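You operate a simulated robot arm through the tools that you are given. There is no shell and no other tool.

Carry out the task below with a simulated two-armed robot. There is one attempt and no reset: what you move stays moved.

TASK
Shut the big press down with the platen up and the heat off.
Fine: ram lever on HOLD, both its heat dials on 0, the red stop button in last; leave the guard latched.

The check looks at the end state, three seconds after you hand in, the way a careful person would. Anything else that was tipped, shoved, dropped, spilled or broken makes it a failure.

THE ROBOT
Two 6-joint arms with two-finger grippers on one trunk that stands fixed in place. Base frame: the origin is at the foot of the trunk, x ahead of it, y to its left, z up; the work surface is at about z = 860. Lengths are in mm, angles in rad, forces in N, time in s.
The left shoulder is at [30, 178, 995], the right one opposite. With the tool pointing down near the work surface each hand reaches from about 360 to 840 mm from the base axis, measured 20 degrees to its own side. Payload 2.54 kg a hand.
The tool frame of a hand sits at the grasp point between the pads (the TCP): z along the fingers, y along the line on which they close. The tips reach 30 mm beyond it. The gripper opens to 116 mm; its body begins 95 mm behind the TCP.
Orientation is that of the tool frame in the base frame, as a unit quaternion [x, y, z, w]. With the fingers straight down and closing along the base's y, the tool's x points along the base's -x, its y along +y and its z along -z.

THE INTERFACE
- The arms move only by the tool step_arm. It takes "left_series", "right_series" or both (then of equal length, played together; a hand with none holds still); each is a list of rows, each a list of 7 numbers: the shift along the base's x, y, z in mm, then the turn, a rotation vector about the base's x, y, z in rad, then the gripper command, from -1 (shut) to 1 (fully open), values between in proportion. In form: [[tx, ty, tz, wx, wy, wz, fingers], ...]. A call has 1 to 20 rows; each row shifts and turns the commanded pose from where the row before left it. Rows are played at 5 a second. More than 50 mm and 0.15 rad between two rows, or a gripper value outside its range, and nothing of the call is played. Where a pose cannot be reached the arm comes as near as it can. A force on the tool above 90 N (or 10 N above the force at the start of the call, whichever is more), or a blocked arm, ends the call early, and 0.2 s more pass. The fingers move at their own pace (about 153 mm/s each) and stop on an object; they squeeze with about 43 N. The grip force told is the motor's: it shows also when the fingers shut on nothing. Time passes only in rows, and 0.2 s behind the last, so rows that do not move let the fingers close. It gives the time, the measured TCP pose, the force on the tool (base axes), the opening and the grip force at its end, in the units of the frame above (readings bear some noise), with the torque about the TCP (base axes, N m) and any sound that the robot's microphone picked up.
- Cameras (640 x 400 px; columns grow to the right, rows downward): "scene" is now at [56.4, -22.6, 1739]; the picture's right is [-0.11, -0.99, 0.00], its down [-0.63, 0.07, -0.78] and it looks along [0.77, -0.08, -0.63] (base axes); focal length 309 px, centre (320, 200). "left" rides on the left gripper at [69, 15, -122] in its tool frame; the picture's right is [-0.21, 0.98, 0.00], its down [-0.83, -0.18, -0.53] and it looks along [-0.52, -0.11, 0.85] (tool axes); focal length 251 px, centre (320, 200). "right" rides on the right gripper at [69, -15, -122] in its tool frame; the picture's right is [0.21, 0.98, 0.00], its down [-0.83, 0.18, -0.53] and it looks along [-0.52, 0.11, 0.85] (tool axes); focal length 251 px, centre (320, 200). There is no depth. A picture from a camera that has moved, and an enlarged one, comes with that camera's place and axes in the base frame and with its lens. The place of the scene camera against the robot may be out by one fixed shift of up to 18 mm in any direction.
- snapshot(camera): a new picture of that camera. The clock stands still meanwhile.
- move_column(by): moves the trunk up (or, below 0, down) by that many mm; the arms and the scene camera ride with it, the base frame stays. It gives what a move gives, with no picture.
- aim_head(pan, tilt): turns the head with the scene camera to pan (to the left, within 2.496 rad either way) and tilt (down, from -0.506 to 1.204), counted from straight ahead of the robot. It gives what a move gives.
- enlarge(camera, box): a new picture of the part [left, top, right, bottom] of that camera's present view, enlarged. The clock stands still meanwhile.
- job_done(): hands the job in; it is judged then, once.

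Places have to be worked out from the pictures, the camera data and where the tool is seen. Open the grippers and draw the arms clear of the work before you hand the job in, unless the task says otherwise.

The tools are called after "Call:" as name(argument=value, ...) on one line, values as JSON. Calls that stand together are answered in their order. step_arm: Moves the arms, as the interface text tells. Its arguments: {"type":"object","properties":{"left_series":{"type":"array","items":{"type":"array","items":{"type":"number"}}},"right_series":{"type":"array","items":{"type":"array","items":{"type":"number"}}}},"required":[]} The other tools are called the same way: move_column (by) moves the trunk up or down; aim_head (pan, tilt) turns the head that bears the scene camera; snapshot (camera) takes a picture; enlarge (camera, box) takes an enlarged picture of a part of a camera's view; job_done () hands the job in.

At the start:

```text
t: 0.0
left_eef_pos: [529.1, 162.3, 1452.3]
left_orientation: [0.001, 1.0, 0.0, 0.0]
left_force: [1.3, 0.1, -0.2]
left_ft_torque: [-0.01, -0.01, 0.01]
left_finger_gap: 115.9
left_gripper_force: 0.0
right_eef_pos: [527.1, -274.5, 1409.8]
right_orientation: [0.0, 1.0, 0.0, 0.0]
right_force: [-0.3, -1.7, -0.4]
right_ft_torque: [-0.03, -0.02, 0.0]
right_finger_gap: 116.2
right_gripper_force: 0.1
trunk travel left (down, up): [-207.0, 333.0]
head pan, tilt (commanded): [-0.105, 0.682]
```

scene: 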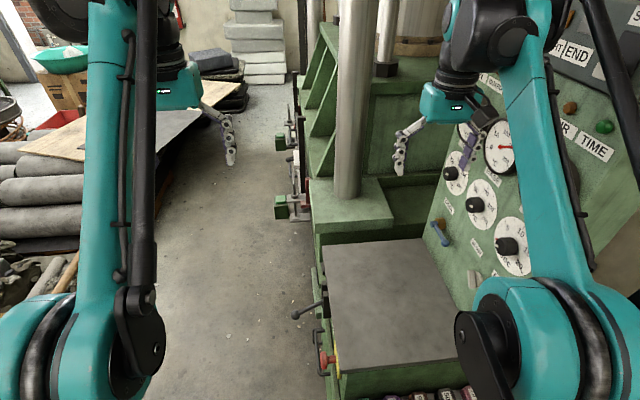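
right: 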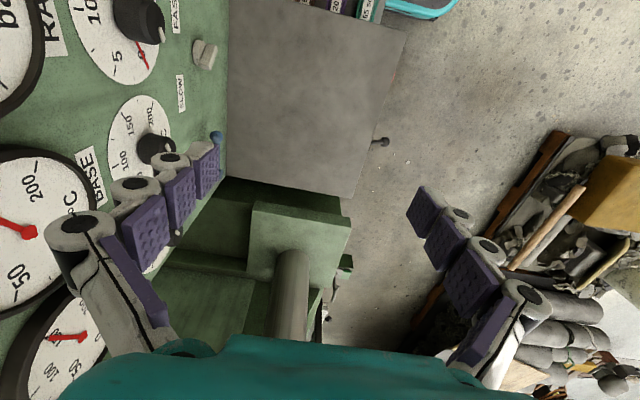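
left: 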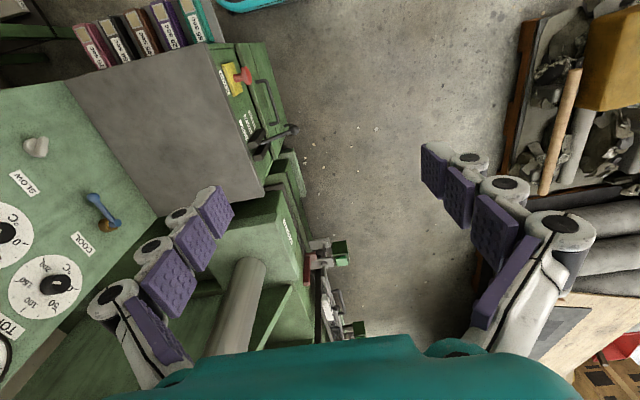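

I'll begin by looking over the scene in detail before moving anything: the scene picture shows a green press on the right with dials on a slanted panel, and a lever and red button on the front-left side.

Call:
enlarge(camera="scene", box=[400, 100, 640, 300])

Call:
enlarge(camera="scene", box=[260, 240, 480, 400])

Call:
enlarge(camera="left", box=[60, 0, 380, 200])

Call:
enlarge(camera="left", box=[0, 120, 240, 400])

Call:
enlarge(camera="right", box=[0, 0, 320, 200])

Call:
enlarge(camera="right", box=[0, 150, 240, 400])

```text
2.00 times, centred on (520, 200) of scene
camera zoom: at [56.4, -22.6, 1739.0], right [-0.11, -0.99, 0.0], down [-0.63, 0.07, -0.78], along [0.77, -0.08, -0.63], focal length 618 px, centre (-80, 200)
```

zoom: 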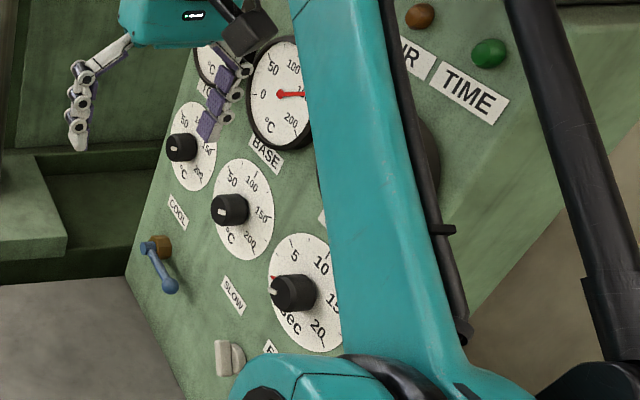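

```text
2.50 times, centred on (370, 320) of scene
camera zoom: at [56.4, -22.6, 1739.0], right [-0.11, -0.99, 0.0], down [-0.63, 0.07, -0.78], along [0.77, -0.08, -0.63], focal length 773 px, centre (195, -100)
```

zoom: 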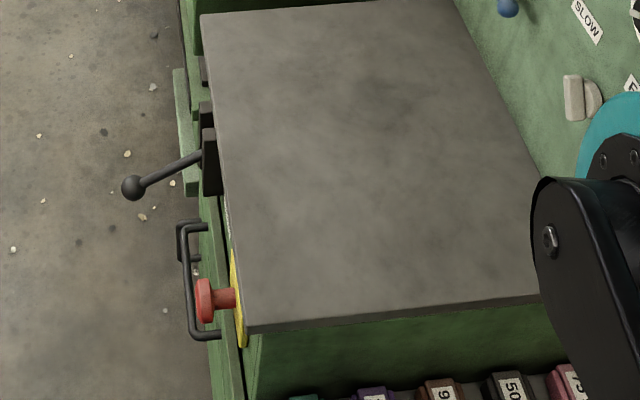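

```text
2.00 times, centred on (220, 100) of left
camera zoom: at [460.2, 175.5, 1574.3], right [0.22, 0.98, 0.0], down [0.83, -0.18, 0.53], along [0.52, -0.12, -0.85], focal length 503 px, centre (520, 400)
```

zoom: 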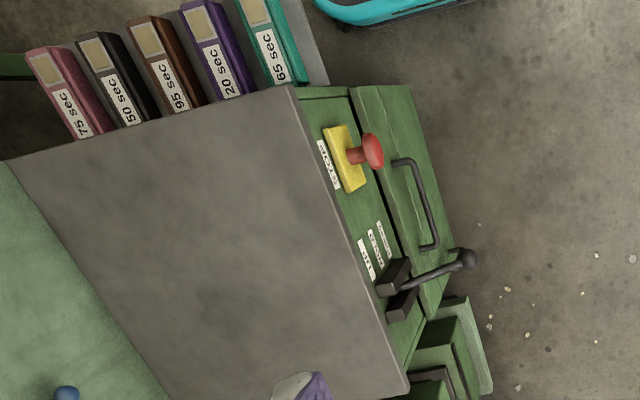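

```text
1.43 times, centred on (120, 260) of left
camera zoom: at [460.2, 175.5, 1574.3], right [0.22, 0.98, 0.0], down [0.83, -0.18, 0.53], along [0.52, -0.12, -0.85], focal length 359 px, centre (606, 114)
```

zoom: 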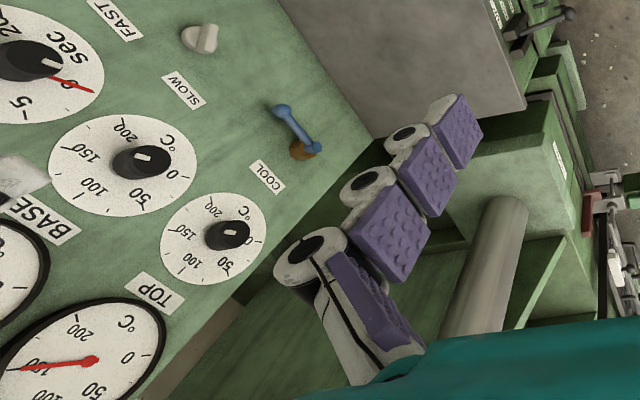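

```text
2.00 times, centred on (160, 100) of right
camera zoom: at [458.8, -289.8, 1532.9], right [-0.21, 0.98, 0.0], down [0.83, 0.18, 0.53], along [0.52, 0.11, -0.85], focal length 503 px, centre (640, 400)
```

zoom: 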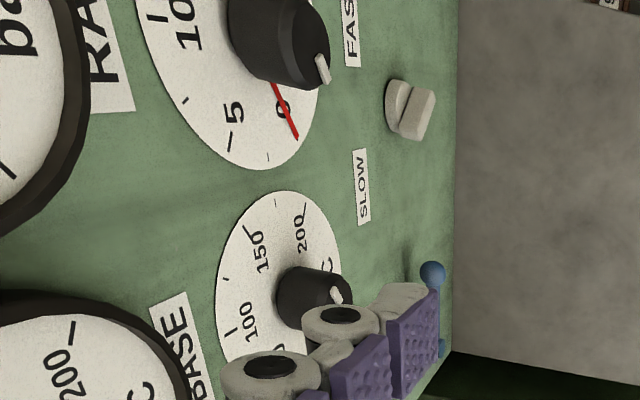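

```text
1.60 times, centred on (120, 275) of right
camera zoom: at [458.8, -289.8, 1532.9], right [-0.21, 0.98, 0.0], down [0.83, 0.18, 0.53], along [0.52, 0.11, -0.85], focal length 402 px, centre (640, 80)
```

zoom: 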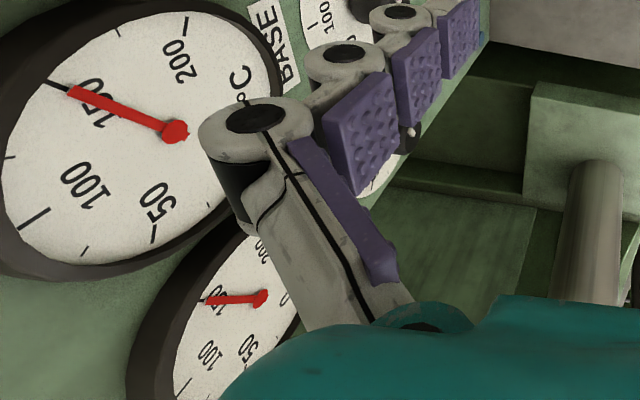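

The dial knobs and labels are partly hidden by the arms. I'll turn the head to see the whole surroundings, including the guard, the platen and any second press.

Call:
aim_head(pan=-0.105, tilt=0.0)

Call:
snapshot(camera="scene")

Call:
aim_head(pan=0.7, tilt=0.5)

Call:
snapshot(camera="scene")

Call:
aim_head(pan=-0.9, tilt=0.5)

Call:
snapshot(camera="scene")

Call:
aim_head(pan=-0.2, tilt=1.1)

Call:
snapshot(camera="scene")

```text
t: 1.1
left_eef_pos: [530.3, 158.7, 1452.9]
left_orientation: [0.001, 1.0, 0.0, 0.001]
left_force: [-0.8, 0.5, 0.9]
left_ft_torque: [0.02, -0.02, 0.03]
left_finger_gap: 116.0
left_gripper_force: 0.1
right_eef_pos: [528.3, -274.3, 1411.4]
right_orientation: [0.001, 1.0, 0.0, -0.001]
right_force: [-0.2, 0.3, 0.1]
right_ft_torque: [-0.01, -0.01, 0.0]
right_finger_gap: 116.1
right_gripper_force: 0.1
trunk travel left (down, up): [-207.0, 333.0]
head pan, tilt (commanded): [-0.105, 0.0]
```

```text
taken
camera scene: at [60.8, -23.0, 1801.2], right [-0.1, -0.99, 0.0], down [0.0, 0.0, -1.0], along [0.99, -0.1, 0.0], focal length 309 px, centre (320, 200)
```

scene: 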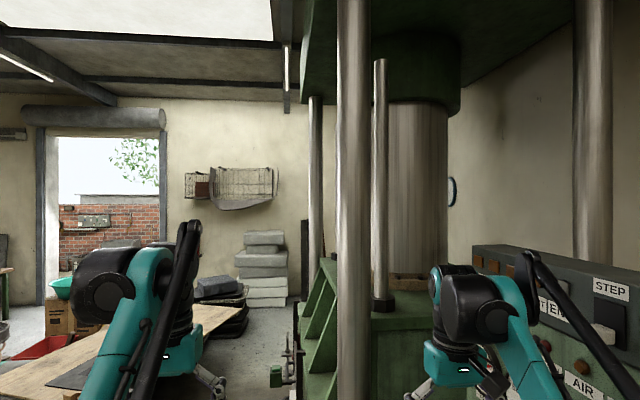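

```text
t: 2.2
left_eef_pos: [529.2, 160.4, 1452.8]
left_orientation: [0.002, 1.0, -0.001, 0.0]
left_force: [-0.2, 0.7, -0.1]
left_ft_torque: [-0.03, -0.01, 0.01]
left_finger_gap: 116.2
left_gripper_force: 0.1
right_eef_pos: [528.0, -274.1, 1411.4]
right_orientation: [0.0, 1.0, 0.0, 0.0]
right_force: [0.3, 0.5, -0.6]
right_ft_torque: [0.04, 0.01, -0.03]
right_finger_gap: 116.1
right_gripper_force: 0.0
trunk travel left (down, up): [-207.0, 333.0]
head pan, tilt (commanded): [0.7, 0.499]
```

```text
taken
camera scene: at [40.9, 45.0, 1755.2], right [0.64, -0.77, 0.0], down [-0.37, -0.31, -0.88], along [0.67, 0.56, -0.48], focal length 309 px, centre (320, 200)
```

scene: 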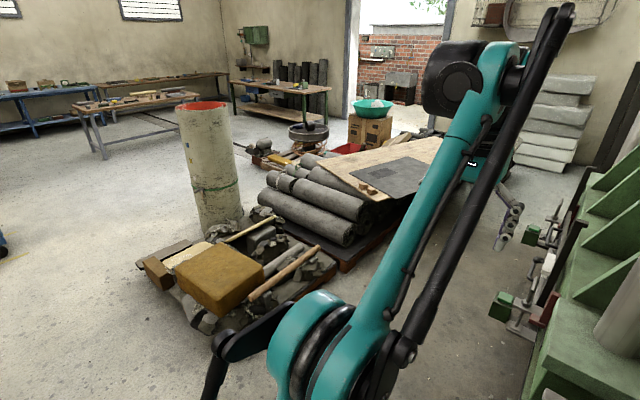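

```text
t: 3.9
left_eef_pos: [530.0, 161.3, 1452.0]
left_orientation: [0.0, 1.0, 0.0, 0.0]
left_force: [-0.1, -0.4, 0.1]
left_ft_torque: [0.0, 0.0, -0.02]
left_finger_gap: 115.9
left_gripper_force: 0.1
right_eef_pos: [527.5, -275.1, 1409.6]
right_orientation: [0.001, 1.0, -0.001, -0.001]
right_force: [-0.3, -0.3, 0.2]
right_ft_torque: [-0.02, 0.0, -0.01]
right_finger_gap: 115.9
right_gripper_force: 0.1
trunk travel left (down, up): [-207.0, 333.0]
head pan, tilt (commanded): [-0.901, 0.499]
```

```text
taken
camera scene: at [27.8, -84.8, 1755.2], right [-0.78, -0.62, 0.0], down [-0.3, 0.38, -0.88], along [0.55, -0.69, -0.48], focal length 309 px, centre (320, 200)
```

scene: 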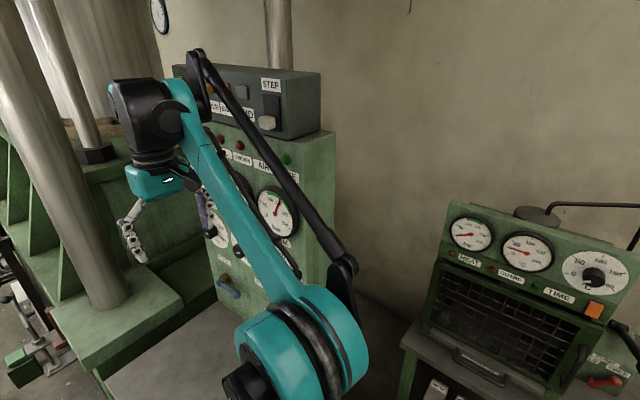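

```text
t: 4.9
left_eef_pos: [530.6, 160.4, 1452.9]
left_orientation: [0.0, 1.0, 0.0, 0.0]
left_force: [-0.7, 0.1, 0.8]
left_ft_torque: [0.03, 0.01, -0.01]
left_finger_gap: 116.1
left_gripper_force: 0.0
right_eef_pos: [529.0, -274.1, 1410.8]
right_orientation: [0.001, 1.0, 0.0, 0.0]
right_force: [0.9, 0.7, -0.4]
right_ft_torque: [0.0, 0.01, 0.01]
right_finger_gap: 116.1
right_gripper_force: 0.1
trunk travel left (down, up): [-207.0, 333.0]
head pan, tilt (commanded): [-0.201, 1.1]
```

```text
taken
camera scene: at [33.1, -26.2, 1707.5], right [-0.2, -0.98, 0.0], down [-0.87, 0.18, -0.45], along [0.45, -0.09, -0.89], focal length 309 px, centre (320, 200)
```

scene: 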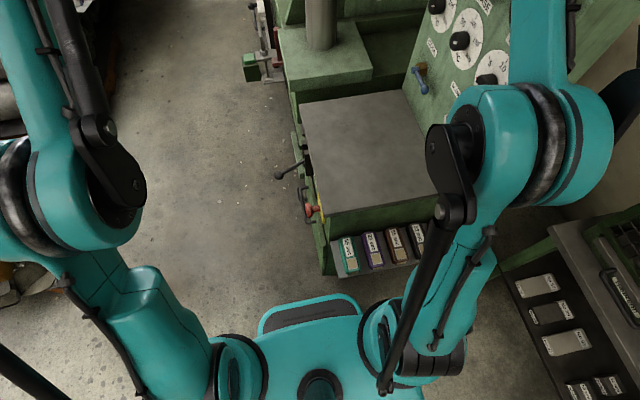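

The big press is directly ahead: the table top is at z≈865, the panel faces +y at y≈-500, and the knobs are around z≈1210. A small press stands apart on the right. I'll bring the left hand down with its camera on the outer side, looking toward -y, to inspect the lever, stop button and guard on the press's left side.

Call:
step_arm(left_series=[[-3, 5, -40, 0, 0, -0.143, 1], [-3, 5, -40, 0, 0, -0.143, 1], [-3, 5, -40, 0, 0, -0.143, 1], [-3, 5, -40, 0, 0, -0.143, 1], [-3, 5, -40, 0, 0, -0.143, 1], [-3, 5, -40, 0, 0, -0.143, 1], [-3, 5, -40, 0, 0, -0.143, 1], [-3, 5, -40, 0, 0, -0.143, 1], [-3, 5, -40, 0, 0, -0.143, 1], [-3, 5, -40, 0, 0, -0.143, 1], [-3, 5, -40, 0, 0, -0.143, 1]])

Call:
snapshot(camera="left")

```text
t: 7.3
left_eef_pos: [497.3, 217.6, 1010.4]
left_orientation: [0.709, 0.706, -0.001, 0.0]
left_force: [0.0, 0.5, -0.6]
left_ft_torque: [0.0, 0.0, 0.02]
left_finger_gap: 115.8
left_gripper_force: 0.1
right_eef_pos: [529.9, -273.5, 1411.1]
right_orientation: [0.0, 1.0, 0.0, 0.001]
right_force: [0.5, 1.1, -0.4]
right_ft_torque: [0.0, 0.02, -0.03]
right_finger_gap: 116.2
right_gripper_force: 0.0
trunk travel left (down, up): [-207.0, 333.0]
head pan, tilt (commanded): [-0.201, 1.1]
```

```text
taken
camera left: at [513.3, 285.6, 1132.3], right [0.98, -0.22, 0.0], down [-0.19, -0.82, 0.53], along [-0.12, -0.52, -0.85], focal length 251 px, centre (320, 200)
```

left: 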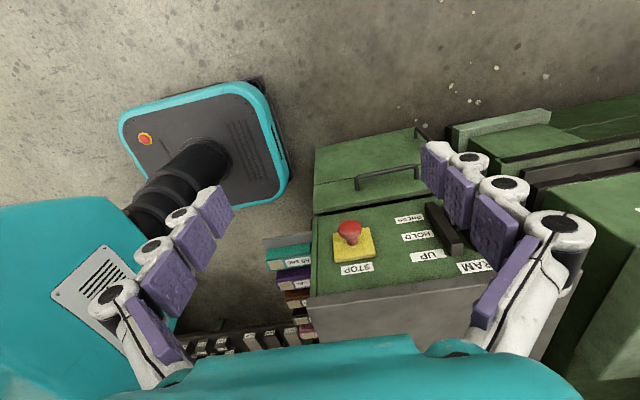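

The left hand camera now sees the side face with the red stop button and the RAM lever slot. I'll enlarge the region to read the labels and see the lever's position.

Call:
enlarge(camera="left", box=[300, 120, 540, 300])

Call:
enlarge(camera="left", box=[380, 180, 500, 290])

Call:
snapshot(camera="scene")

```text
2.22 times, centred on (420, 210) of left
camera zoom: at [513.3, 285.6, 1132.3], right [0.98, -0.22, 0.0], down [-0.19, -0.82, 0.53], along [-0.12, -0.52, -0.85], focal length 559 px, centre (98, 178)
```

zoom: 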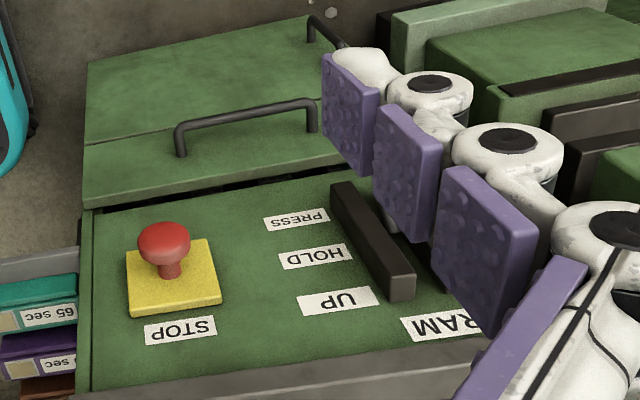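

```text
3.64 times, centred on (440, 235) of left
camera zoom: at [513.3, 285.6, 1132.3], right [0.98, -0.22, 0.0], down [-0.19, -0.82, 0.53], along [-0.12, -0.52, -0.85], focal length 914 px, centre (-116, 73)
```

zoom: 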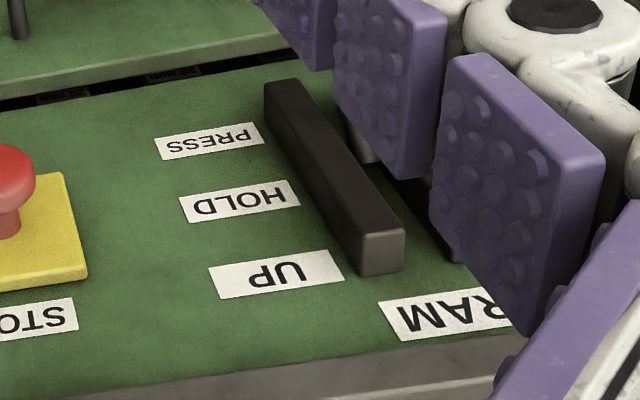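

```text
taken
camera scene: at [34.2, -25.7, 1707.4], right [-0.2, -0.98, 0.0], down [-0.87, 0.18, -0.45], along [0.44, -0.09, -0.89], focal length 309 px, centre (320, 200)
```

scene: 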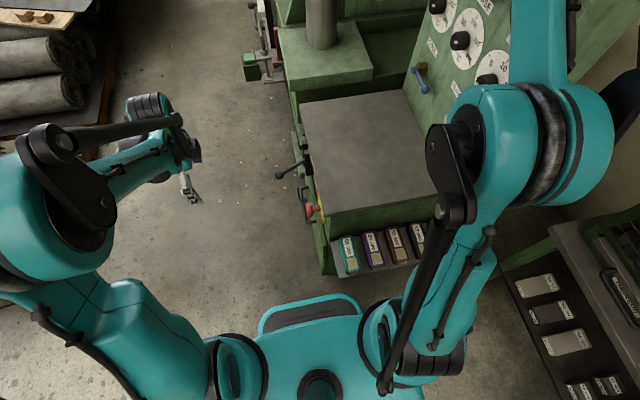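

The labels read, from the top down, UP / HOLD / PRESS, but a finger hides the lever itself. I'll shift the left hand +x so that the lever falls between the fingers.

Call:
step_arm(left_series=[[40, 0, -10, 0, 0, 0, 1], [40, 0, -10, 0, 0, 0, 1], [20, 0, -10, 0, 0, 0, 1]])

Call:
snapshot(camera="left")

Call:
enlarge(camera="left", box=[240, 120, 460, 280])

```text
t: 8.1
left_eef_pos: [598.7, 215.8, 981.5]
left_orientation: [0.708, 0.706, -0.001, -0.001]
left_force: [0.1, -1.6, -0.7]
left_ft_torque: [-0.01, -0.01, 0.01]
left_finger_gap: 115.8
left_gripper_force: 0.1
right_eef_pos: [528.5, -274.6, 1409.7]
right_orientation: [0.0, 1.0, 0.001, 0.0]
right_force: [-0.4, -0.2, -0.1]
right_ft_torque: [0.0, 0.03, -0.01]
right_finger_gap: 116.0
right_gripper_force: 0.0
trunk travel left (down, up): [-207.0, 333.0]
head pan, tilt (commanded): [-0.201, 1.1]
```

```text
taken
camera left: at [614.3, 284.8, 1102.5], right [0.98, -0.22, 0.0], down [-0.18, -0.83, 0.53], along [-0.12, -0.52, -0.85], focal length 251 px, centre (320, 200)
```

left: 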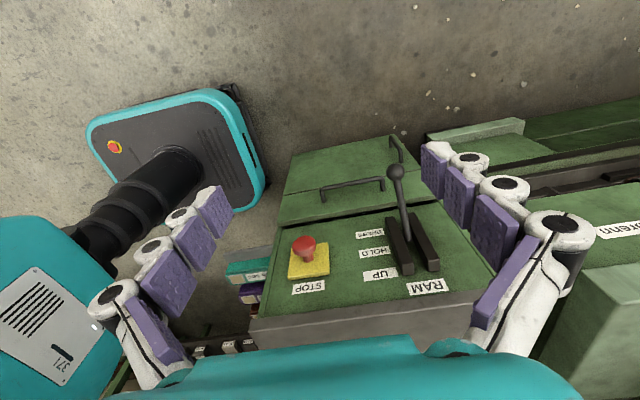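

```text
2.50 times, centred on (350, 200) of left
camera zoom: at [614.3, 284.8, 1102.5], right [0.98, -0.22, 0.0], down [-0.18, -0.83, 0.53], along [-0.12, -0.52, -0.85], focal length 629 px, centre (245, 200)
```

zoom: 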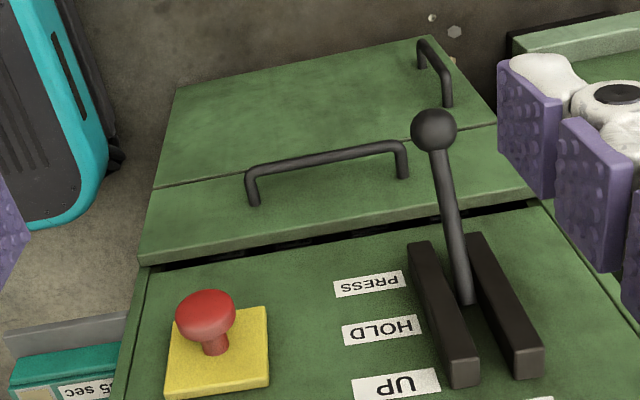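

The lever ball is at about [726, 6, 586] and points down toward PRESS (labels: UP z≈771, HOLD z≈712, PRESS z≈653). Before touching it I need to see where the platen is, so I'll look at the press's interior and the panel gauges.

Call:
aim_head(pan=-0.3, tilt=0.3)

Call:
snapshot(camera="scene")

Call:
aim_head(pan=-0.3, tilt=-0.3)

Call:
snapshot(camera="scene")

```text
t: 9.3
left_eef_pos: [599.0, 216.9, 981.8]
left_orientation: [0.709, 0.706, 0.0, 0.0]
left_force: [0.1, -0.5, -0.1]
left_ft_torque: [0.0, -0.01, -0.01]
left_finger_gap: 115.7
left_gripper_force: 0.0
right_eef_pos: [527.4, -274.5, 1410.6]
right_orientation: [0.001, 1.0, 0.0, 0.0]
right_force: [0.3, 0.7, 0.8]
right_ft_torque: [0.01, -0.01, 0.02]
right_finger_gap: 115.9
right_gripper_force: 0.1
trunk travel left (down, up): [-207.0, 333.0]
head pan, tilt (commanded): [-0.3, 0.3]
```

```text
taken
camera scene: at [60.3, -41.2, 1773.5], right [-0.3, -0.96, 0.0], down [-0.28, 0.09, -0.95], along [0.91, -0.28, -0.3], focal length 309 px, centre (320, 200)
```

scene: 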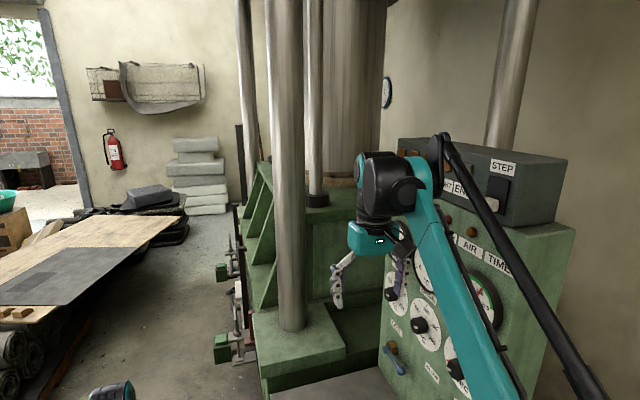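

```text
t: 10.3
left_eef_pos: [598.0, 216.5, 981.5]
left_orientation: [0.708, 0.706, 0.0, 0.0]
left_force: [-0.7, -0.2, -0.3]
left_ft_torque: [-0.01, 0.01, 0.01]
left_finger_gap: 116.1
left_gripper_force: 0.0
right_eef_pos: [528.0, -274.0, 1410.4]
right_orientation: [0.001, 1.0, 0.0, 0.0]
right_force: [-0.2, 0.4, -0.2]
right_ft_torque: [-0.01, 0.0, -0.02]
right_finger_gap: 116.0
right_gripper_force: 0.0
trunk travel left (down, up): [-207.0, 333.0]
head pan, tilt (commanded): [-0.3, -0.3]
```

```text
taken
camera scene: at [46.4, -36.8, 1826.7], right [-0.3, -0.96, 0.0], down [0.28, -0.09, -0.96], along [0.91, -0.28, 0.29], focal length 309 px, centre (320, 200)
```

scene: 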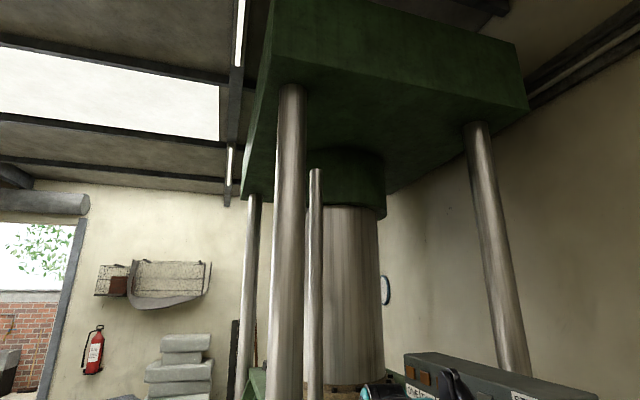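

The ram looks extended down onto the platen block, matching the lever at PRESS, so the lever will probably need to go to UP first and then HOLD. I'll turn the right hand to point at the panel (-y), keeping well clear, to read the gauges and dials with its camera.

Call:
step_arm(right_series=[[0, 8, -10, -0.143, 0, 0, 1], [0, 8, -10, -0.143, 0, 0, 1], [0, 8, -10, -0.143, 0, 0, 1], [0, 8, -10, -0.143, 0, 0, 1], [0, 8, -10, -0.143, 0, 0, 1], [0, 8, -10, -0.143, 0, 0, 1], [0, 8, -10, -0.143, 0, 0, 1], [0, 8, -10, -0.143, 0, 0, 1], [0, 8, -10, -0.143, 0, 0, 1], [0, 8, -10, -0.143, 0, 0, 1], [0, 8, -10, -0.141, 0, 0, 1]])

Call:
snapshot(camera="right")

Call:
aim_head(pan=-0.4, tilt=0.4)

Call:
snapshot(camera="scene")

```text
t: 12.7
left_eef_pos: [600.4, 216.0, 980.7]
left_orientation: [0.708, 0.706, -0.001, -0.001]
left_force: [0.6, 1.2, -0.1]
left_ft_torque: [-0.01, 0.02, -0.01]
left_finger_gap: 115.8
left_gripper_force: 0.0
right_eef_pos: [527.9, -186.9, 1300.6]
right_orientation: [0.002, -0.707, 0.707, -0.001]
right_force: [1.2, 0.5, -0.3]
right_ft_torque: [-0.01, -0.01, 0.01]
right_finger_gap: 115.9
right_gripper_force: 0.0
trunk travel left (down, up): [-207.0, 333.0]
head pan, tilt (commanded): [-0.3, -0.3]
```

```text
taken
camera right: at [458.3, -65.7, 1316.1], right [-0.21, 0.0, -0.98], down [0.82, 0.54, -0.18], along [0.52, -0.84, -0.11], focal length 251 px, centre (320, 200)
```

right: 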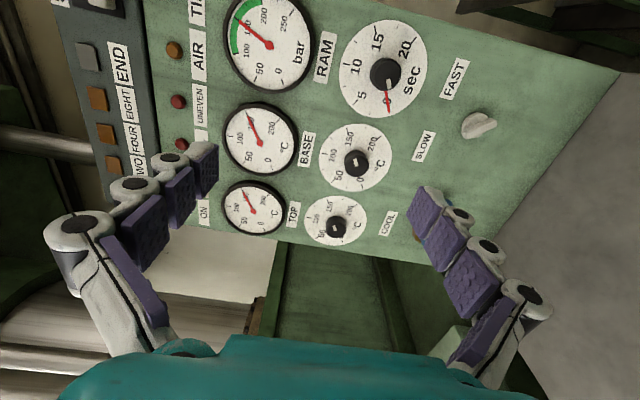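

```text
t: 13.7
left_eef_pos: [597.6, 216.7, 980.4]
left_orientation: [0.708, 0.706, 0.0, 0.0]
left_force: [0.4, 0.1, 0.2]
left_ft_torque: [-0.01, -0.02, 0.0]
left_finger_gap: 115.9
left_gripper_force: 0.1
right_eef_pos: [527.1, -187.0, 1300.9]
right_orientation: [-0.001, 0.708, -0.706, 0.001]
right_force: [-0.8, 0.5, -0.3]
right_ft_torque: [-0.02, 0.01, -0.01]
right_finger_gap: 115.9
right_gripper_force: 0.1
trunk travel left (down, up): [-207.0, 333.0]
head pan, tilt (commanded): [-0.4, 0.4]
```

```text
taken
camera scene: at [56.5, -49.5, 1764.4], right [-0.39, -0.92, 0.0], down [-0.36, 0.15, -0.92], along [0.85, -0.36, -0.39], focal length 309 px, centre (320, 200)
```

scene: 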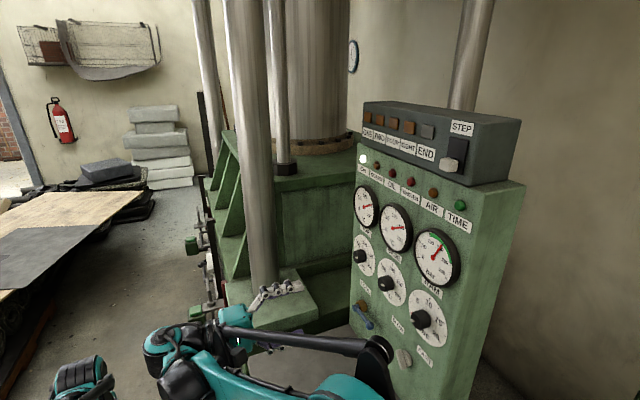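

Now the whole panel is visible in both cameras. I'll enlarge the dials, gauges and lamps.

Call:
enlarge(camera="scene", box=[330, 90, 530, 250])

Call:
enlarge(camera="scene", box=[330, 220, 490, 380])

Call:
enlarge(camera="right", box=[200, 90, 440, 260])

Call:
enlarge(camera="scene", box=[180, 0, 400, 340])

```text
2.50 times, centred on (430, 170) of scene
camera zoom: at [56.5, -49.5, 1764.4], right [-0.39, -0.92, 0.0], down [-0.36, 0.15, -0.92], along [0.85, -0.36, -0.39], focal length 773 px, centre (45, 275)
```

zoom: 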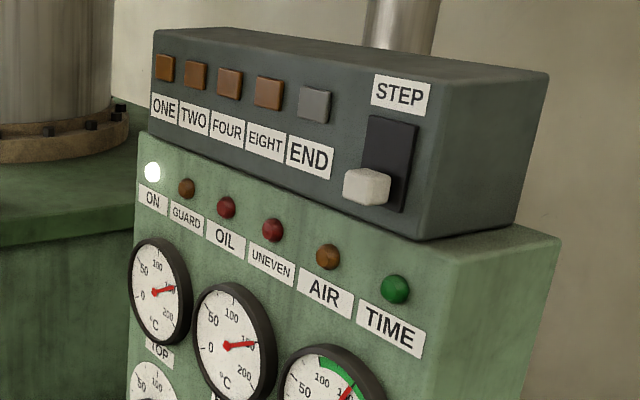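

```text
2.50 times, centred on (410, 300) of scene
camera zoom: at [56.5, -49.5, 1764.4], right [-0.39, -0.92, 0.0], down [-0.36, 0.15, -0.92], along [0.85, -0.36, -0.39], focal length 773 px, centre (95, -50)
```

zoom: 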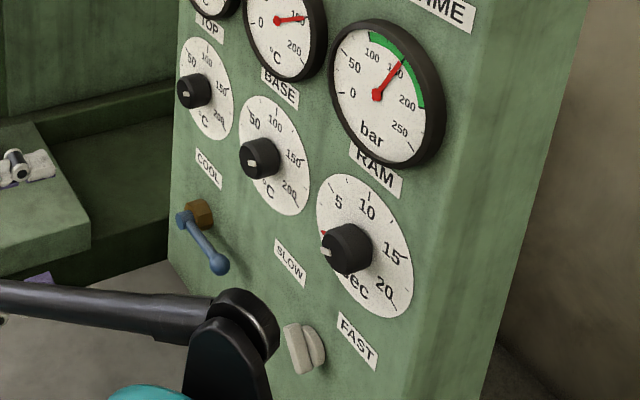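

```text
2.35 times, centred on (320, 175) of right
camera zoom: at [457.6, -66.4, 1316.9], right [-0.21, 0.0, -0.98], down [0.82, 0.54, -0.18], along [0.52, -0.84, -0.12], focal length 592 px, centre (320, 259)
```

zoom: 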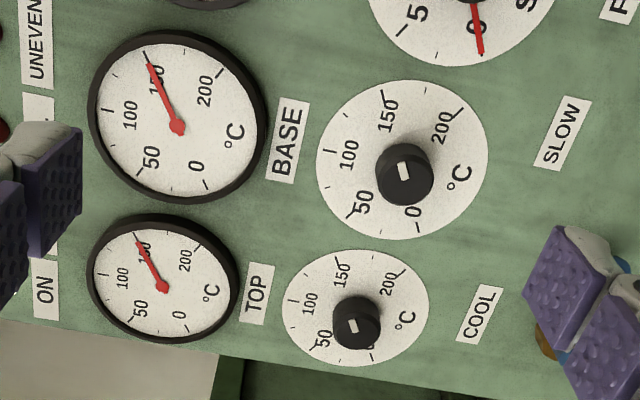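

```text
1.18 times, centred on (290, 170) of scene
camera zoom: at [56.5, -49.5, 1764.4], right [-0.39, -0.92, 0.0], down [-0.36, 0.15, -0.92], along [0.85, -0.36, -0.39], focal length 364 px, centre (355, 235)
```

zoom: 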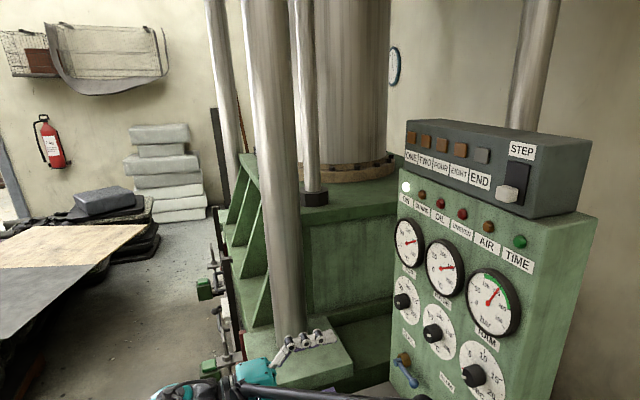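

Gauges read about 150 °C on TOP and BASE, the RAM gauge is about 150 bar, and both heat knobs point near 150. The ram is down, so I'll raise the lever from PRESS to UP first. Next I bring the left hand above and outside the lever ball for a closer look.

Call:
step_arm(left_series=[[25.4, -19, -36, 0, 0, 0, 1], [25.4, -19, -36, 0, 0, 0, 1], [25.4, -19, -36, 0, 0, 0, 1], [25.4, -19, -36, 0, 0, 0, 1], [25.4, -19, -36, 0, 0, 0, 1], [0, 0, 0, 0, 0, 0, 1]])

Call:
snapshot(camera="left")

Call:
enlarge(camera="left", box=[200, 80, 440, 280])

```text
t: 15.1
left_eef_pos: [723.0, 119.0, 804.4]
left_orientation: [0.708, 0.706, 0.0, 0.0]
left_force: [-0.2, -0.1, -0.5]
left_ft_torque: [-0.02, -0.03, -0.03]
left_finger_gap: 116.0
left_gripper_force: 0.1
right_eef_pos: [526.8, -186.8, 1301.5]
right_orientation: [-0.001, 0.708, -0.707, 0.002]
right_force: [0.2, 1.3, -0.4]
right_ft_torque: [0.03, -0.01, 0.0]
right_finger_gap: 116.1
right_gripper_force: 0.0
trunk travel left (down, up): [-207.0, 333.0]
head pan, tilt (commanded): [-0.4, 0.4]
```

```text
taken
camera left: at [738.1, 187.4, 925.4], right [0.98, -0.22, 0.0], down [-0.18, -0.83, 0.53], along [-0.12, -0.52, -0.85], focal length 251 px, centre (320, 200)
```

left: 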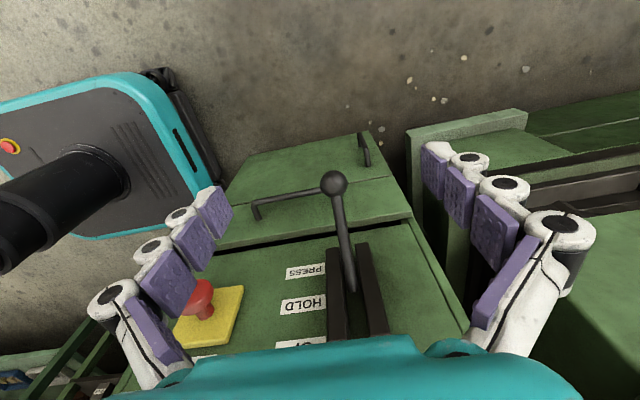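

```text
2.00 times, centred on (320, 180) of left
camera zoom: at [738.1, 187.4, 925.4], right [0.98, -0.22, 0.0], down [-0.18, -0.83, 0.53], along [-0.12, -0.52, -0.85], focal length 503 px, centre (320, 240)
```

zoom: 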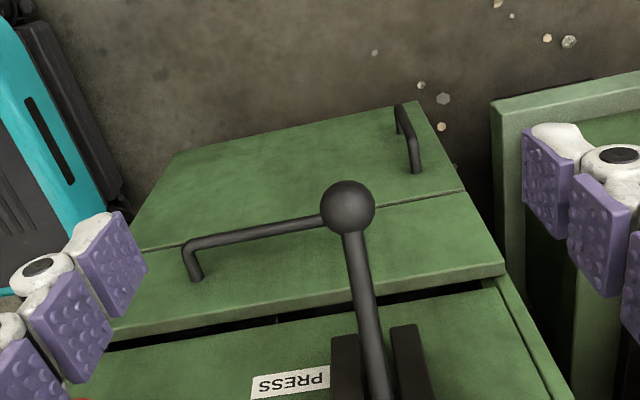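

From three views the ball is near [721, 16, 606] with a diameter of about 39 mm. I'll move directly above it with the fingers open along x so that they straddle the lever, then recheck.

Call:
step_arm(left_series=[[0, -26, -12, 0, 0, 0, 1], [0, -26, -20, 0, 0, 0, 1], [0, -26, -24, 0, 0, 0, 1], [0, -25, -24, 0, 0, 0, 1], [0, 0, -24, 0, 0, 0, 1], [0, 0, 0, 0, 0, 0, 1]])

Call:
snapshot(camera="left")

Call:
snapshot(camera="scene")

```text
t: 16.5
left_eef_pos: [696.9, 23.2, 724.5]
left_orientation: [0.709, 0.705, 0.001, 0.001]
left_force: [0.5, -0.3, 0.4]
left_ft_torque: [0.02, 0.02, 0.03]
left_finger_gap: 116.0
left_gripper_force: 0.1
left hand out of reach, approached as far as the arm can: row 4, 5
right_eef_pos: [527.3, -187.6, 1300.8]
right_orientation: [-0.001, 0.707, -0.707, 0.002]
right_force: [0.2, -0.3, 1.0]
right_ft_torque: [-0.03, 0.02, 0.0]
right_finger_gap: 116.0
right_gripper_force: 0.1
trunk travel left (down, up): [-207.0, 333.0]
head pan, tilt (commanded): [-0.4, 0.4]
```

```text
taken
camera left: at [712.2, 91.6, 845.6], right [0.98, -0.22, 0.0], down [-0.18, -0.83, 0.53], along [-0.12, -0.52, -0.85], focal length 251 px, centre (320, 200)
```

left: 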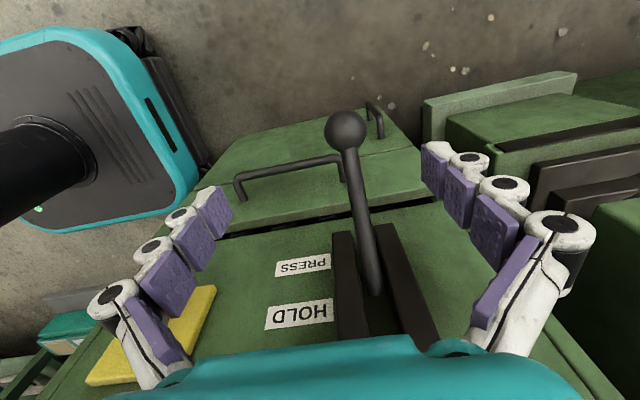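

```text
taken
camera scene: at [56.4, -49.9, 1764.3], right [-0.39, -0.92, 0.0], down [-0.36, 0.15, -0.92], along [0.85, -0.36, -0.39], focal length 309 px, centre (320, 200)
```

scene: 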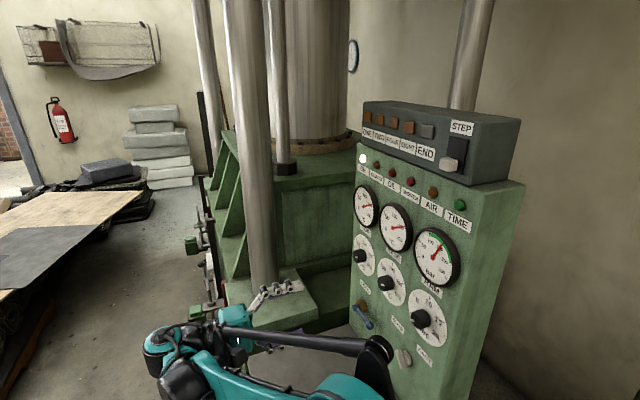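

The left arm ran out of reach at z≈724, so the trunk must be lowered. First I'll back the left hand off outward and up, and look down to check what the right arm would come near while descending.

Call:
step_arm(left_series=[[0, 30, 20, 0, 0, 0, 1], [0, 35, 30, 0, 0, 0, 1], [0, 35, 30, 0, 0, 0, 1], [0, 0, 0, 0, 0, 0, 1]])

Call:
aim_head(pan=-0.4, tilt=0.9)

Call:
snapshot(camera="scene")

```text
t: 17.5
left_eef_pos: [699.7, 125.3, 802.8]
left_orientation: [0.708, 0.706, 0.0, 0.001]
left_force: [0.1, -0.5, 0.2]
left_ft_torque: [0.03, -0.01, -0.01]
left_finger_gap: 116.1
left_gripper_force: 0.0
right_eef_pos: [527.1, -188.6, 1300.0]
right_orientation: [0.0, 0.707, -0.707, 0.001]
right_force: [0.2, -0.6, 0.0]
right_ft_torque: [-0.01, 0.01, -0.03]
right_finger_gap: 116.1
right_gripper_force: 0.0
trunk travel left (down, up): [-207.0, 333.0]
head pan, tilt (commanded): [-0.4, 0.4]
```

```text
t: 18.5
left_eef_pos: [699.4, 125.0, 803.7]
left_orientation: [0.708, 0.706, 0.0, 0.0]
left_force: [0.4, -0.1, 0.2]
left_ft_torque: [0.02, 0.02, 0.01]
left_finger_gap: 116.1
left_gripper_force: 0.0
right_eef_pos: [526.5, -188.2, 1299.5]
right_orientation: [-0.001, 0.708, -0.707, 0.001]
right_force: [-0.7, -0.7, 0.2]
right_ft_torque: [-0.02, 0.0, 0.01]
right_finger_gap: 116.2
right_gripper_force: 0.0
trunk travel left (down, up): [-207.0, 333.0]
head pan, tilt (commanded): [-0.4, 0.901]
```

```text
taken
camera scene: at [40.9, -42.9, 1721.4], right [-0.39, -0.92, 0.0], down [-0.72, 0.3, -0.62], along [0.57, -0.24, -0.78], focal length 309 px, centre (320, 200)
```

scene: 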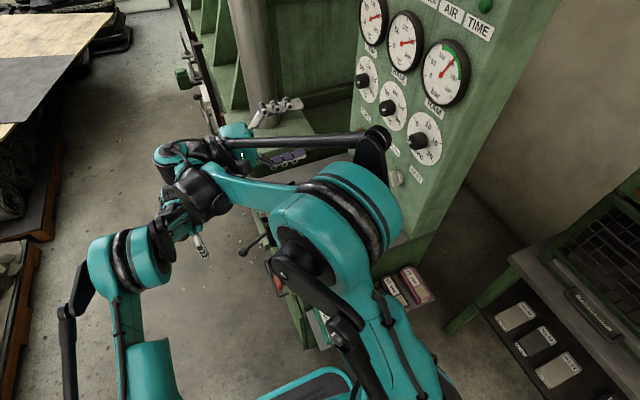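

The right elbow sits around [320, -220, 1250], clear of the panel and table even when lowered, and the left hand is in free space. I'll lower the trunk by 190 mm.

Call:
move_column(by=-190)

Call:
snapshot(camera="scene")

Call:
snapshot(camera="left")

```text
t: 20.5
left_eef_pos: [698.9, 125.6, 612.9]
left_orientation: [0.708, 0.706, 0.001, 0.0]
left_force: [-0.3, -0.2, 0.4]
left_ft_torque: [0.02, 0.01, -0.01]
left_finger_gap: 116.1
left_gripper_force: 0.1
right_eef_pos: [527.3, -187.5, 1111.2]
right_orientation: [0.001, -0.706, 0.708, -0.002]
right_force: [0.4, -0.3, -0.2]
right_ft_torque: [-0.02, 0.0, 0.04]
right_finger_gap: 116.0
right_gripper_force: 0.1
trunk travel left (down, up): [-17.0, 523.0]
head pan, tilt (commanded): [-0.4, 0.901]
```

```text
taken
camera scene: at [40.6, -42.9, 1531.4], right [-0.39, -0.92, 0.0], down [-0.72, 0.31, -0.62], along [0.57, -0.24, -0.78], focal length 309 px, centre (320, 200)
```

scene: 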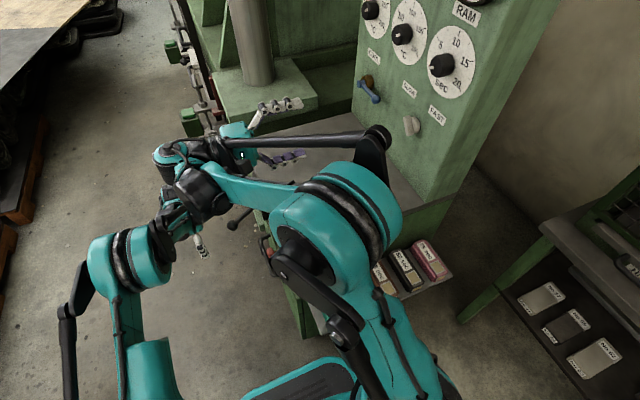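

```text
taken
camera left: at [714.2, 194.0, 735.5], right [0.98, -0.22, 0.0], down [-0.18, -0.83, 0.53], along [-0.12, -0.52, -0.85], focal length 251 px, centre (320, 200)
```

left: 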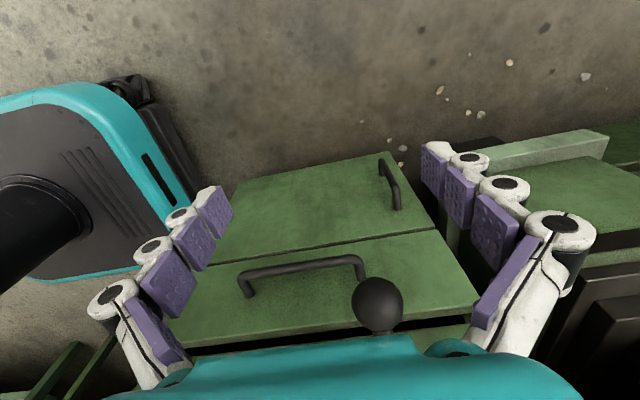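

Triangulating again, the ball is at [722, 20, 614]. The hand is at the same height with the fingers open along x, so I shift +x 23 and then slide inward so that the ball sits between the pads.

Call:
step_arm(left_series=[[12, 0, 0, 0, 0, 0, 1], [11, 0, 1, 0, 0, 0, 1], [0, -25, 0, 0, 0, 0, 1], [0, -25, 0, 0, 0, 0, 1], [0, -25, 0, 0, 0, 0, 1], [0, -20, 0, 0, 0, 0, 1], [0, -8, 0, 0, 0, 0, 1], [0, 0, 0, 0, 0, 0, 1]])

Call:
snapshot(camera="left")

```text
t: 22.3
left_eef_pos: [721.0, 22.9, 615.3]
left_orientation: [0.708, 0.706, 0.0, 0.001]
left_force: [0.6, 0.5, -0.5]
left_ft_torque: [-0.01, -0.01, 0.03]
left_finger_gap: 116.0
left_gripper_force: 0.0
right_eef_pos: [527.8, -186.9, 1111.0]
right_orientation: [0.001, -0.707, 0.707, -0.001]
right_force: [-0.7, -0.1, -0.6]
right_ft_torque: [0.02, 0.02, -0.03]
right_finger_gap: 115.9
right_gripper_force: 0.1
trunk travel left (down, up): [-17.0, 523.0]
head pan, tilt (commanded): [-0.4, 0.901]
```

```text
taken
camera left: at [736.7, 90.7, 737.1], right [0.98, -0.22, 0.0], down [-0.18, -0.83, 0.53], along [-0.12, -0.52, -0.85], focal length 251 px, centre (320, 200)
```

left: 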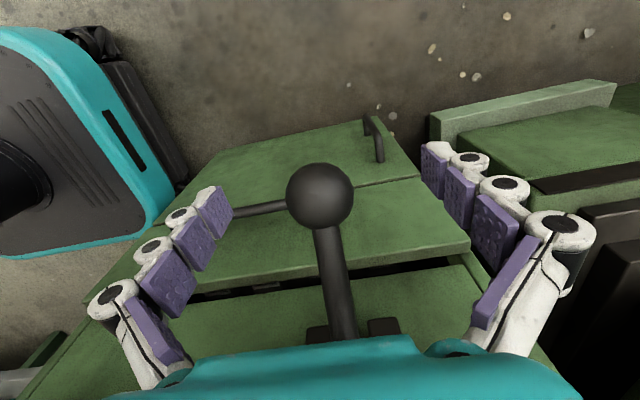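

The ball is centred between the pads (TCP projection matches). I close the fingers on it.

Call:
step_arm(left_series=[[0, 0, 0, 0, 0, 0, 0.2], [0, 0, 0, 0, 0, 0, -0.3], [0, 0, 0, 0, 0, 0, -1], [0, 0, 0, 0, 0, 0, -1]])

Call:
snapshot(camera="left")

```text
t: 23.3
left_eef_pos: [720.3, 21.9, 615.4]
left_orientation: [0.708, 0.706, -0.001, 0.0]
left_force: [-16.1, 1.3, -4.5]
left_ft_torque: [0.3, 0.08, -0.05]
left_finger_gap: 37.5
left_gripper_force: 44.9
right_eef_pos: [526.3, -186.4, 1112.0]
right_orientation: [0.002, -0.707, 0.708, -0.001]
right_force: [0.7, 0.7, 0.3]
right_ft_torque: [-0.04, 0.01, 0.01]
right_finger_gap: 116.2
right_gripper_force: 0.0
trunk travel left (down, up): [-17.0, 523.0]
head pan, tilt (commanded): [-0.4, 0.901]
```

```text
taken
camera left: at [735.7, 90.8, 737.2], right [0.98, -0.22, 0.0], down [-0.18, -0.83, 0.53], along [-0.12, -0.52, -0.85], focal length 251 px, centre (320, 200)
```

left: 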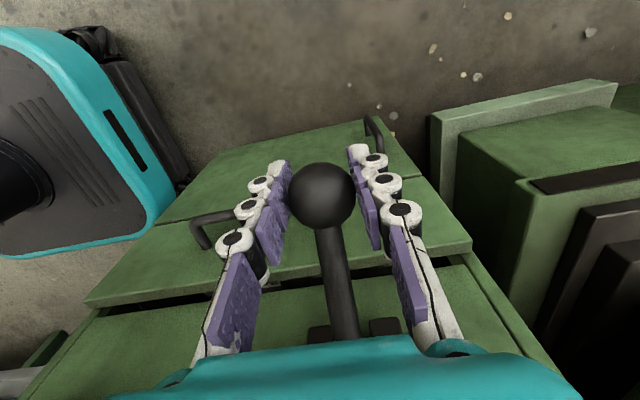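

The ball is gripped (gap 37.5 mm), with a slight sideways load of -16 N meaning I'm about 2 mm off in x. I'll correct that and start lifting along the estimated arc (pivot near y=-105, z=706), checking forces after a small move.

Call:
step_arm(left_series=[[-2, 0, 0, 0, 0, 0, -1], [0, 4.5, 6.5, 0, 0, 0, -1], [0, 4.9, 7.9, 0, 0, 0, -1]])

```text
t: 24.1
left_eef_pos: [718.7, 31.4, 629.3]
left_orientation: [0.708, 0.706, 0.0, -0.001]
left_force: [-3.1, -9.7, -7.4]
left_ft_torque: [1.27, -0.02, 0.0]
left_finger_gap: 37.4
left_gripper_force: 45.1
right_eef_pos: [526.8, -188.4, 1111.2]
right_orientation: [-0.001, 0.708, -0.706, 0.002]
right_force: [0.1, 0.4, 0.0]
right_ft_torque: [-0.02, 0.04, -0.04]
right_finger_gap: 116.0
right_gripper_force: 0.2
trunk travel left (down, up): [-17.0, 523.0]
head pan, tilt (commanded): [-0.4, 0.901]
```

It's moving freely with low forces (about 10 N). I continue up the arc with a slightly smaller outward component, and then check.

Call:
step_arm(left_series=[[0, 3, 7, 0, 0, 0, -1], [0, 3, 7.5, 0, 0, 0, -1], [0, 2.5, 7.5, 0, 0, 0, -1], [0, 2.5, 7.5, 0, 0, 0, -1]])

Call:
snapshot(camera="left")

```text
t: 25.1
left_eef_pos: [719.3, 43.6, 656.9]
left_orientation: [0.708, 0.707, 0.0, -0.001]
left_force: [-6.8, 4.9, -12.4]
left_ft_torque: [1.31, -0.08, -0.02]
left_finger_gap: 37.8
left_gripper_force: 44.7
right_eef_pos: [528.0, -187.1, 1109.9]
right_orientation: [-0.002, 0.708, -0.707, 0.002]
right_force: [0.1, -0.1, -0.8]
right_ft_torque: [-0.01, 0.01, -0.03]
right_finger_gap: 115.9
right_gripper_force: 0.1
trunk travel left (down, up): [-17.0, 523.0]
head pan, tilt (commanded): [-0.4, 0.901]
```

```text
taken
camera left: at [735.5, 112.4, 779.2], right [0.98, -0.22, 0.0], down [-0.18, -0.83, 0.53], along [-0.12, -0.52, -0.85], focal length 251 px, centre (320, 200)
```

left: 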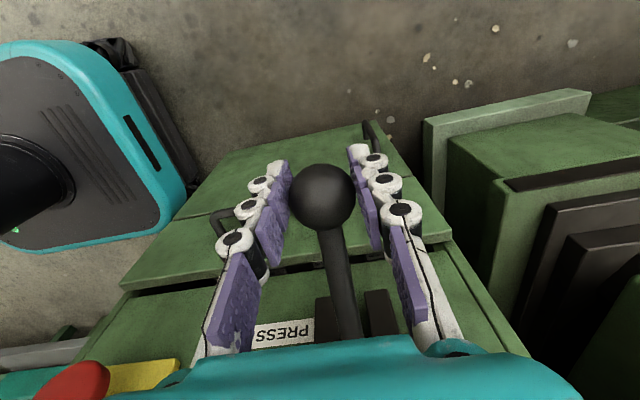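

Smooth so far with the ball still centred. I continue up the arc to the HOLD level, then check.

Call:
step_arm(left_series=[[-0.5, 1.9, 7, 0, 0, 0, -1], [0, 1.5, 7, 0, 0, 0, -1], [0, 1.2, 7.2, 0, 0, 0, -1], [0, 0.9, 7.2, 0, 0, 0, -1], [0, 0.5, 7.3, 0, 0, 0, -1], [0, 0.2, 7.3, 0, 0, 0, -1]])

Call:
snapshot(camera="left")

```text
t: 26.5
left_eef_pos: [719.6, 48.1, 698.8]
left_orientation: [0.708, 0.706, -0.001, 0.001]
left_force: [2.7, 5.2, -11.7]
left_ft_torque: [1.34, -0.1, 0.05]
left_finger_gap: 37.6
left_gripper_force: 45.0
right_eef_pos: [528.1, -188.8, 1110.4]
right_orientation: [-0.002, 0.707, -0.707, 0.0]
right_force: [-0.3, 0.7, -0.1]
right_ft_torque: [-0.01, 0.0, -0.02]
right_finger_gap: 115.9
right_gripper_force: 0.1
trunk travel left (down, up): [-17.0, 523.0]
head pan, tilt (commanded): [-0.4, 0.901]
```

```text
taken
camera left: at [735.5, 117.6, 820.9], right [0.98, -0.22, 0.0], down [-0.18, -0.82, 0.54], along [-0.12, -0.52, -0.84], focal length 251 px, centre (320, 200)
```

left: 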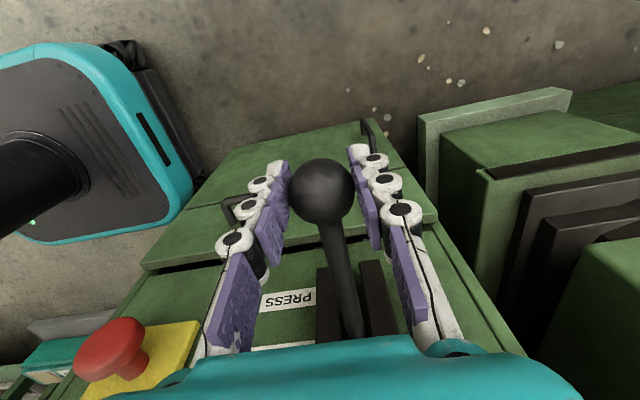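

Now near HOLD level (z≈699), and forces are still small. I continue toward UP in two stages while watching for the end stop.

Call:
step_arm(left_series=[[0, 0, 7.3, 0, 0, 0, -1], [0, -0.3, 7.3, 0, 0, 0, -1], [0, -0.7, 7.2, 0, 0, 0, -1], [0, -1.1, 7.2, 0, 0, 0, -1], [0, -1.5, 7, 0, 0, 0, -1], [0, -1.9, 7, 0, 0, 0, -1]])

Call:
snapshot(camera="left")

```text
t: 27.9
left_eef_pos: [719.1, 52.3, 734.8]
left_orientation: [0.703, 0.711, -0.001, 0.0]
left_force: [-16.2, -24.9, -13.9]
left_ft_torque: [0.78, 0.03, -0.07]
left_finger_gap: 37.9
left_gripper_force: 45.0
right_eef_pos: [525.2, -199.5, 1117.6]
right_orientation: [0.005, 0.708, -0.706, -0.005]
right_force: [-0.4, 0.0, 0.4]
right_ft_torque: [0.02, 0.02, -0.02]
right_finger_gap: 116.1
right_gripper_force: 0.0
trunk travel left (down, up): [-17.0, 523.0]
head pan, tilt (commanded): [-0.4, 0.901]
```

```text
taken
camera left: at [734.7, 120.5, 856.1], right [0.98, -0.2, 0.0], down [-0.17, -0.83, 0.53], along [-0.11, -0.52, -0.85], focal length 251 px, centre (320, 200)
```

left: 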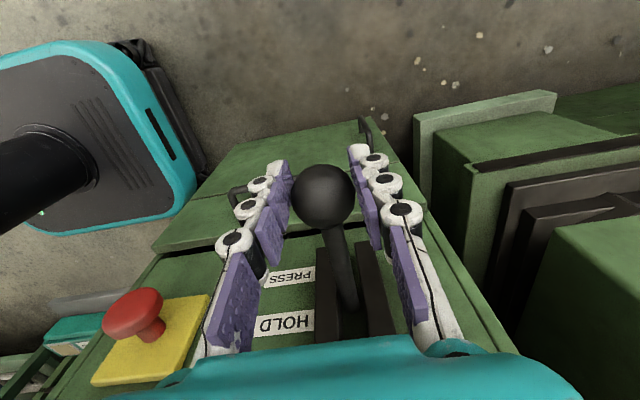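

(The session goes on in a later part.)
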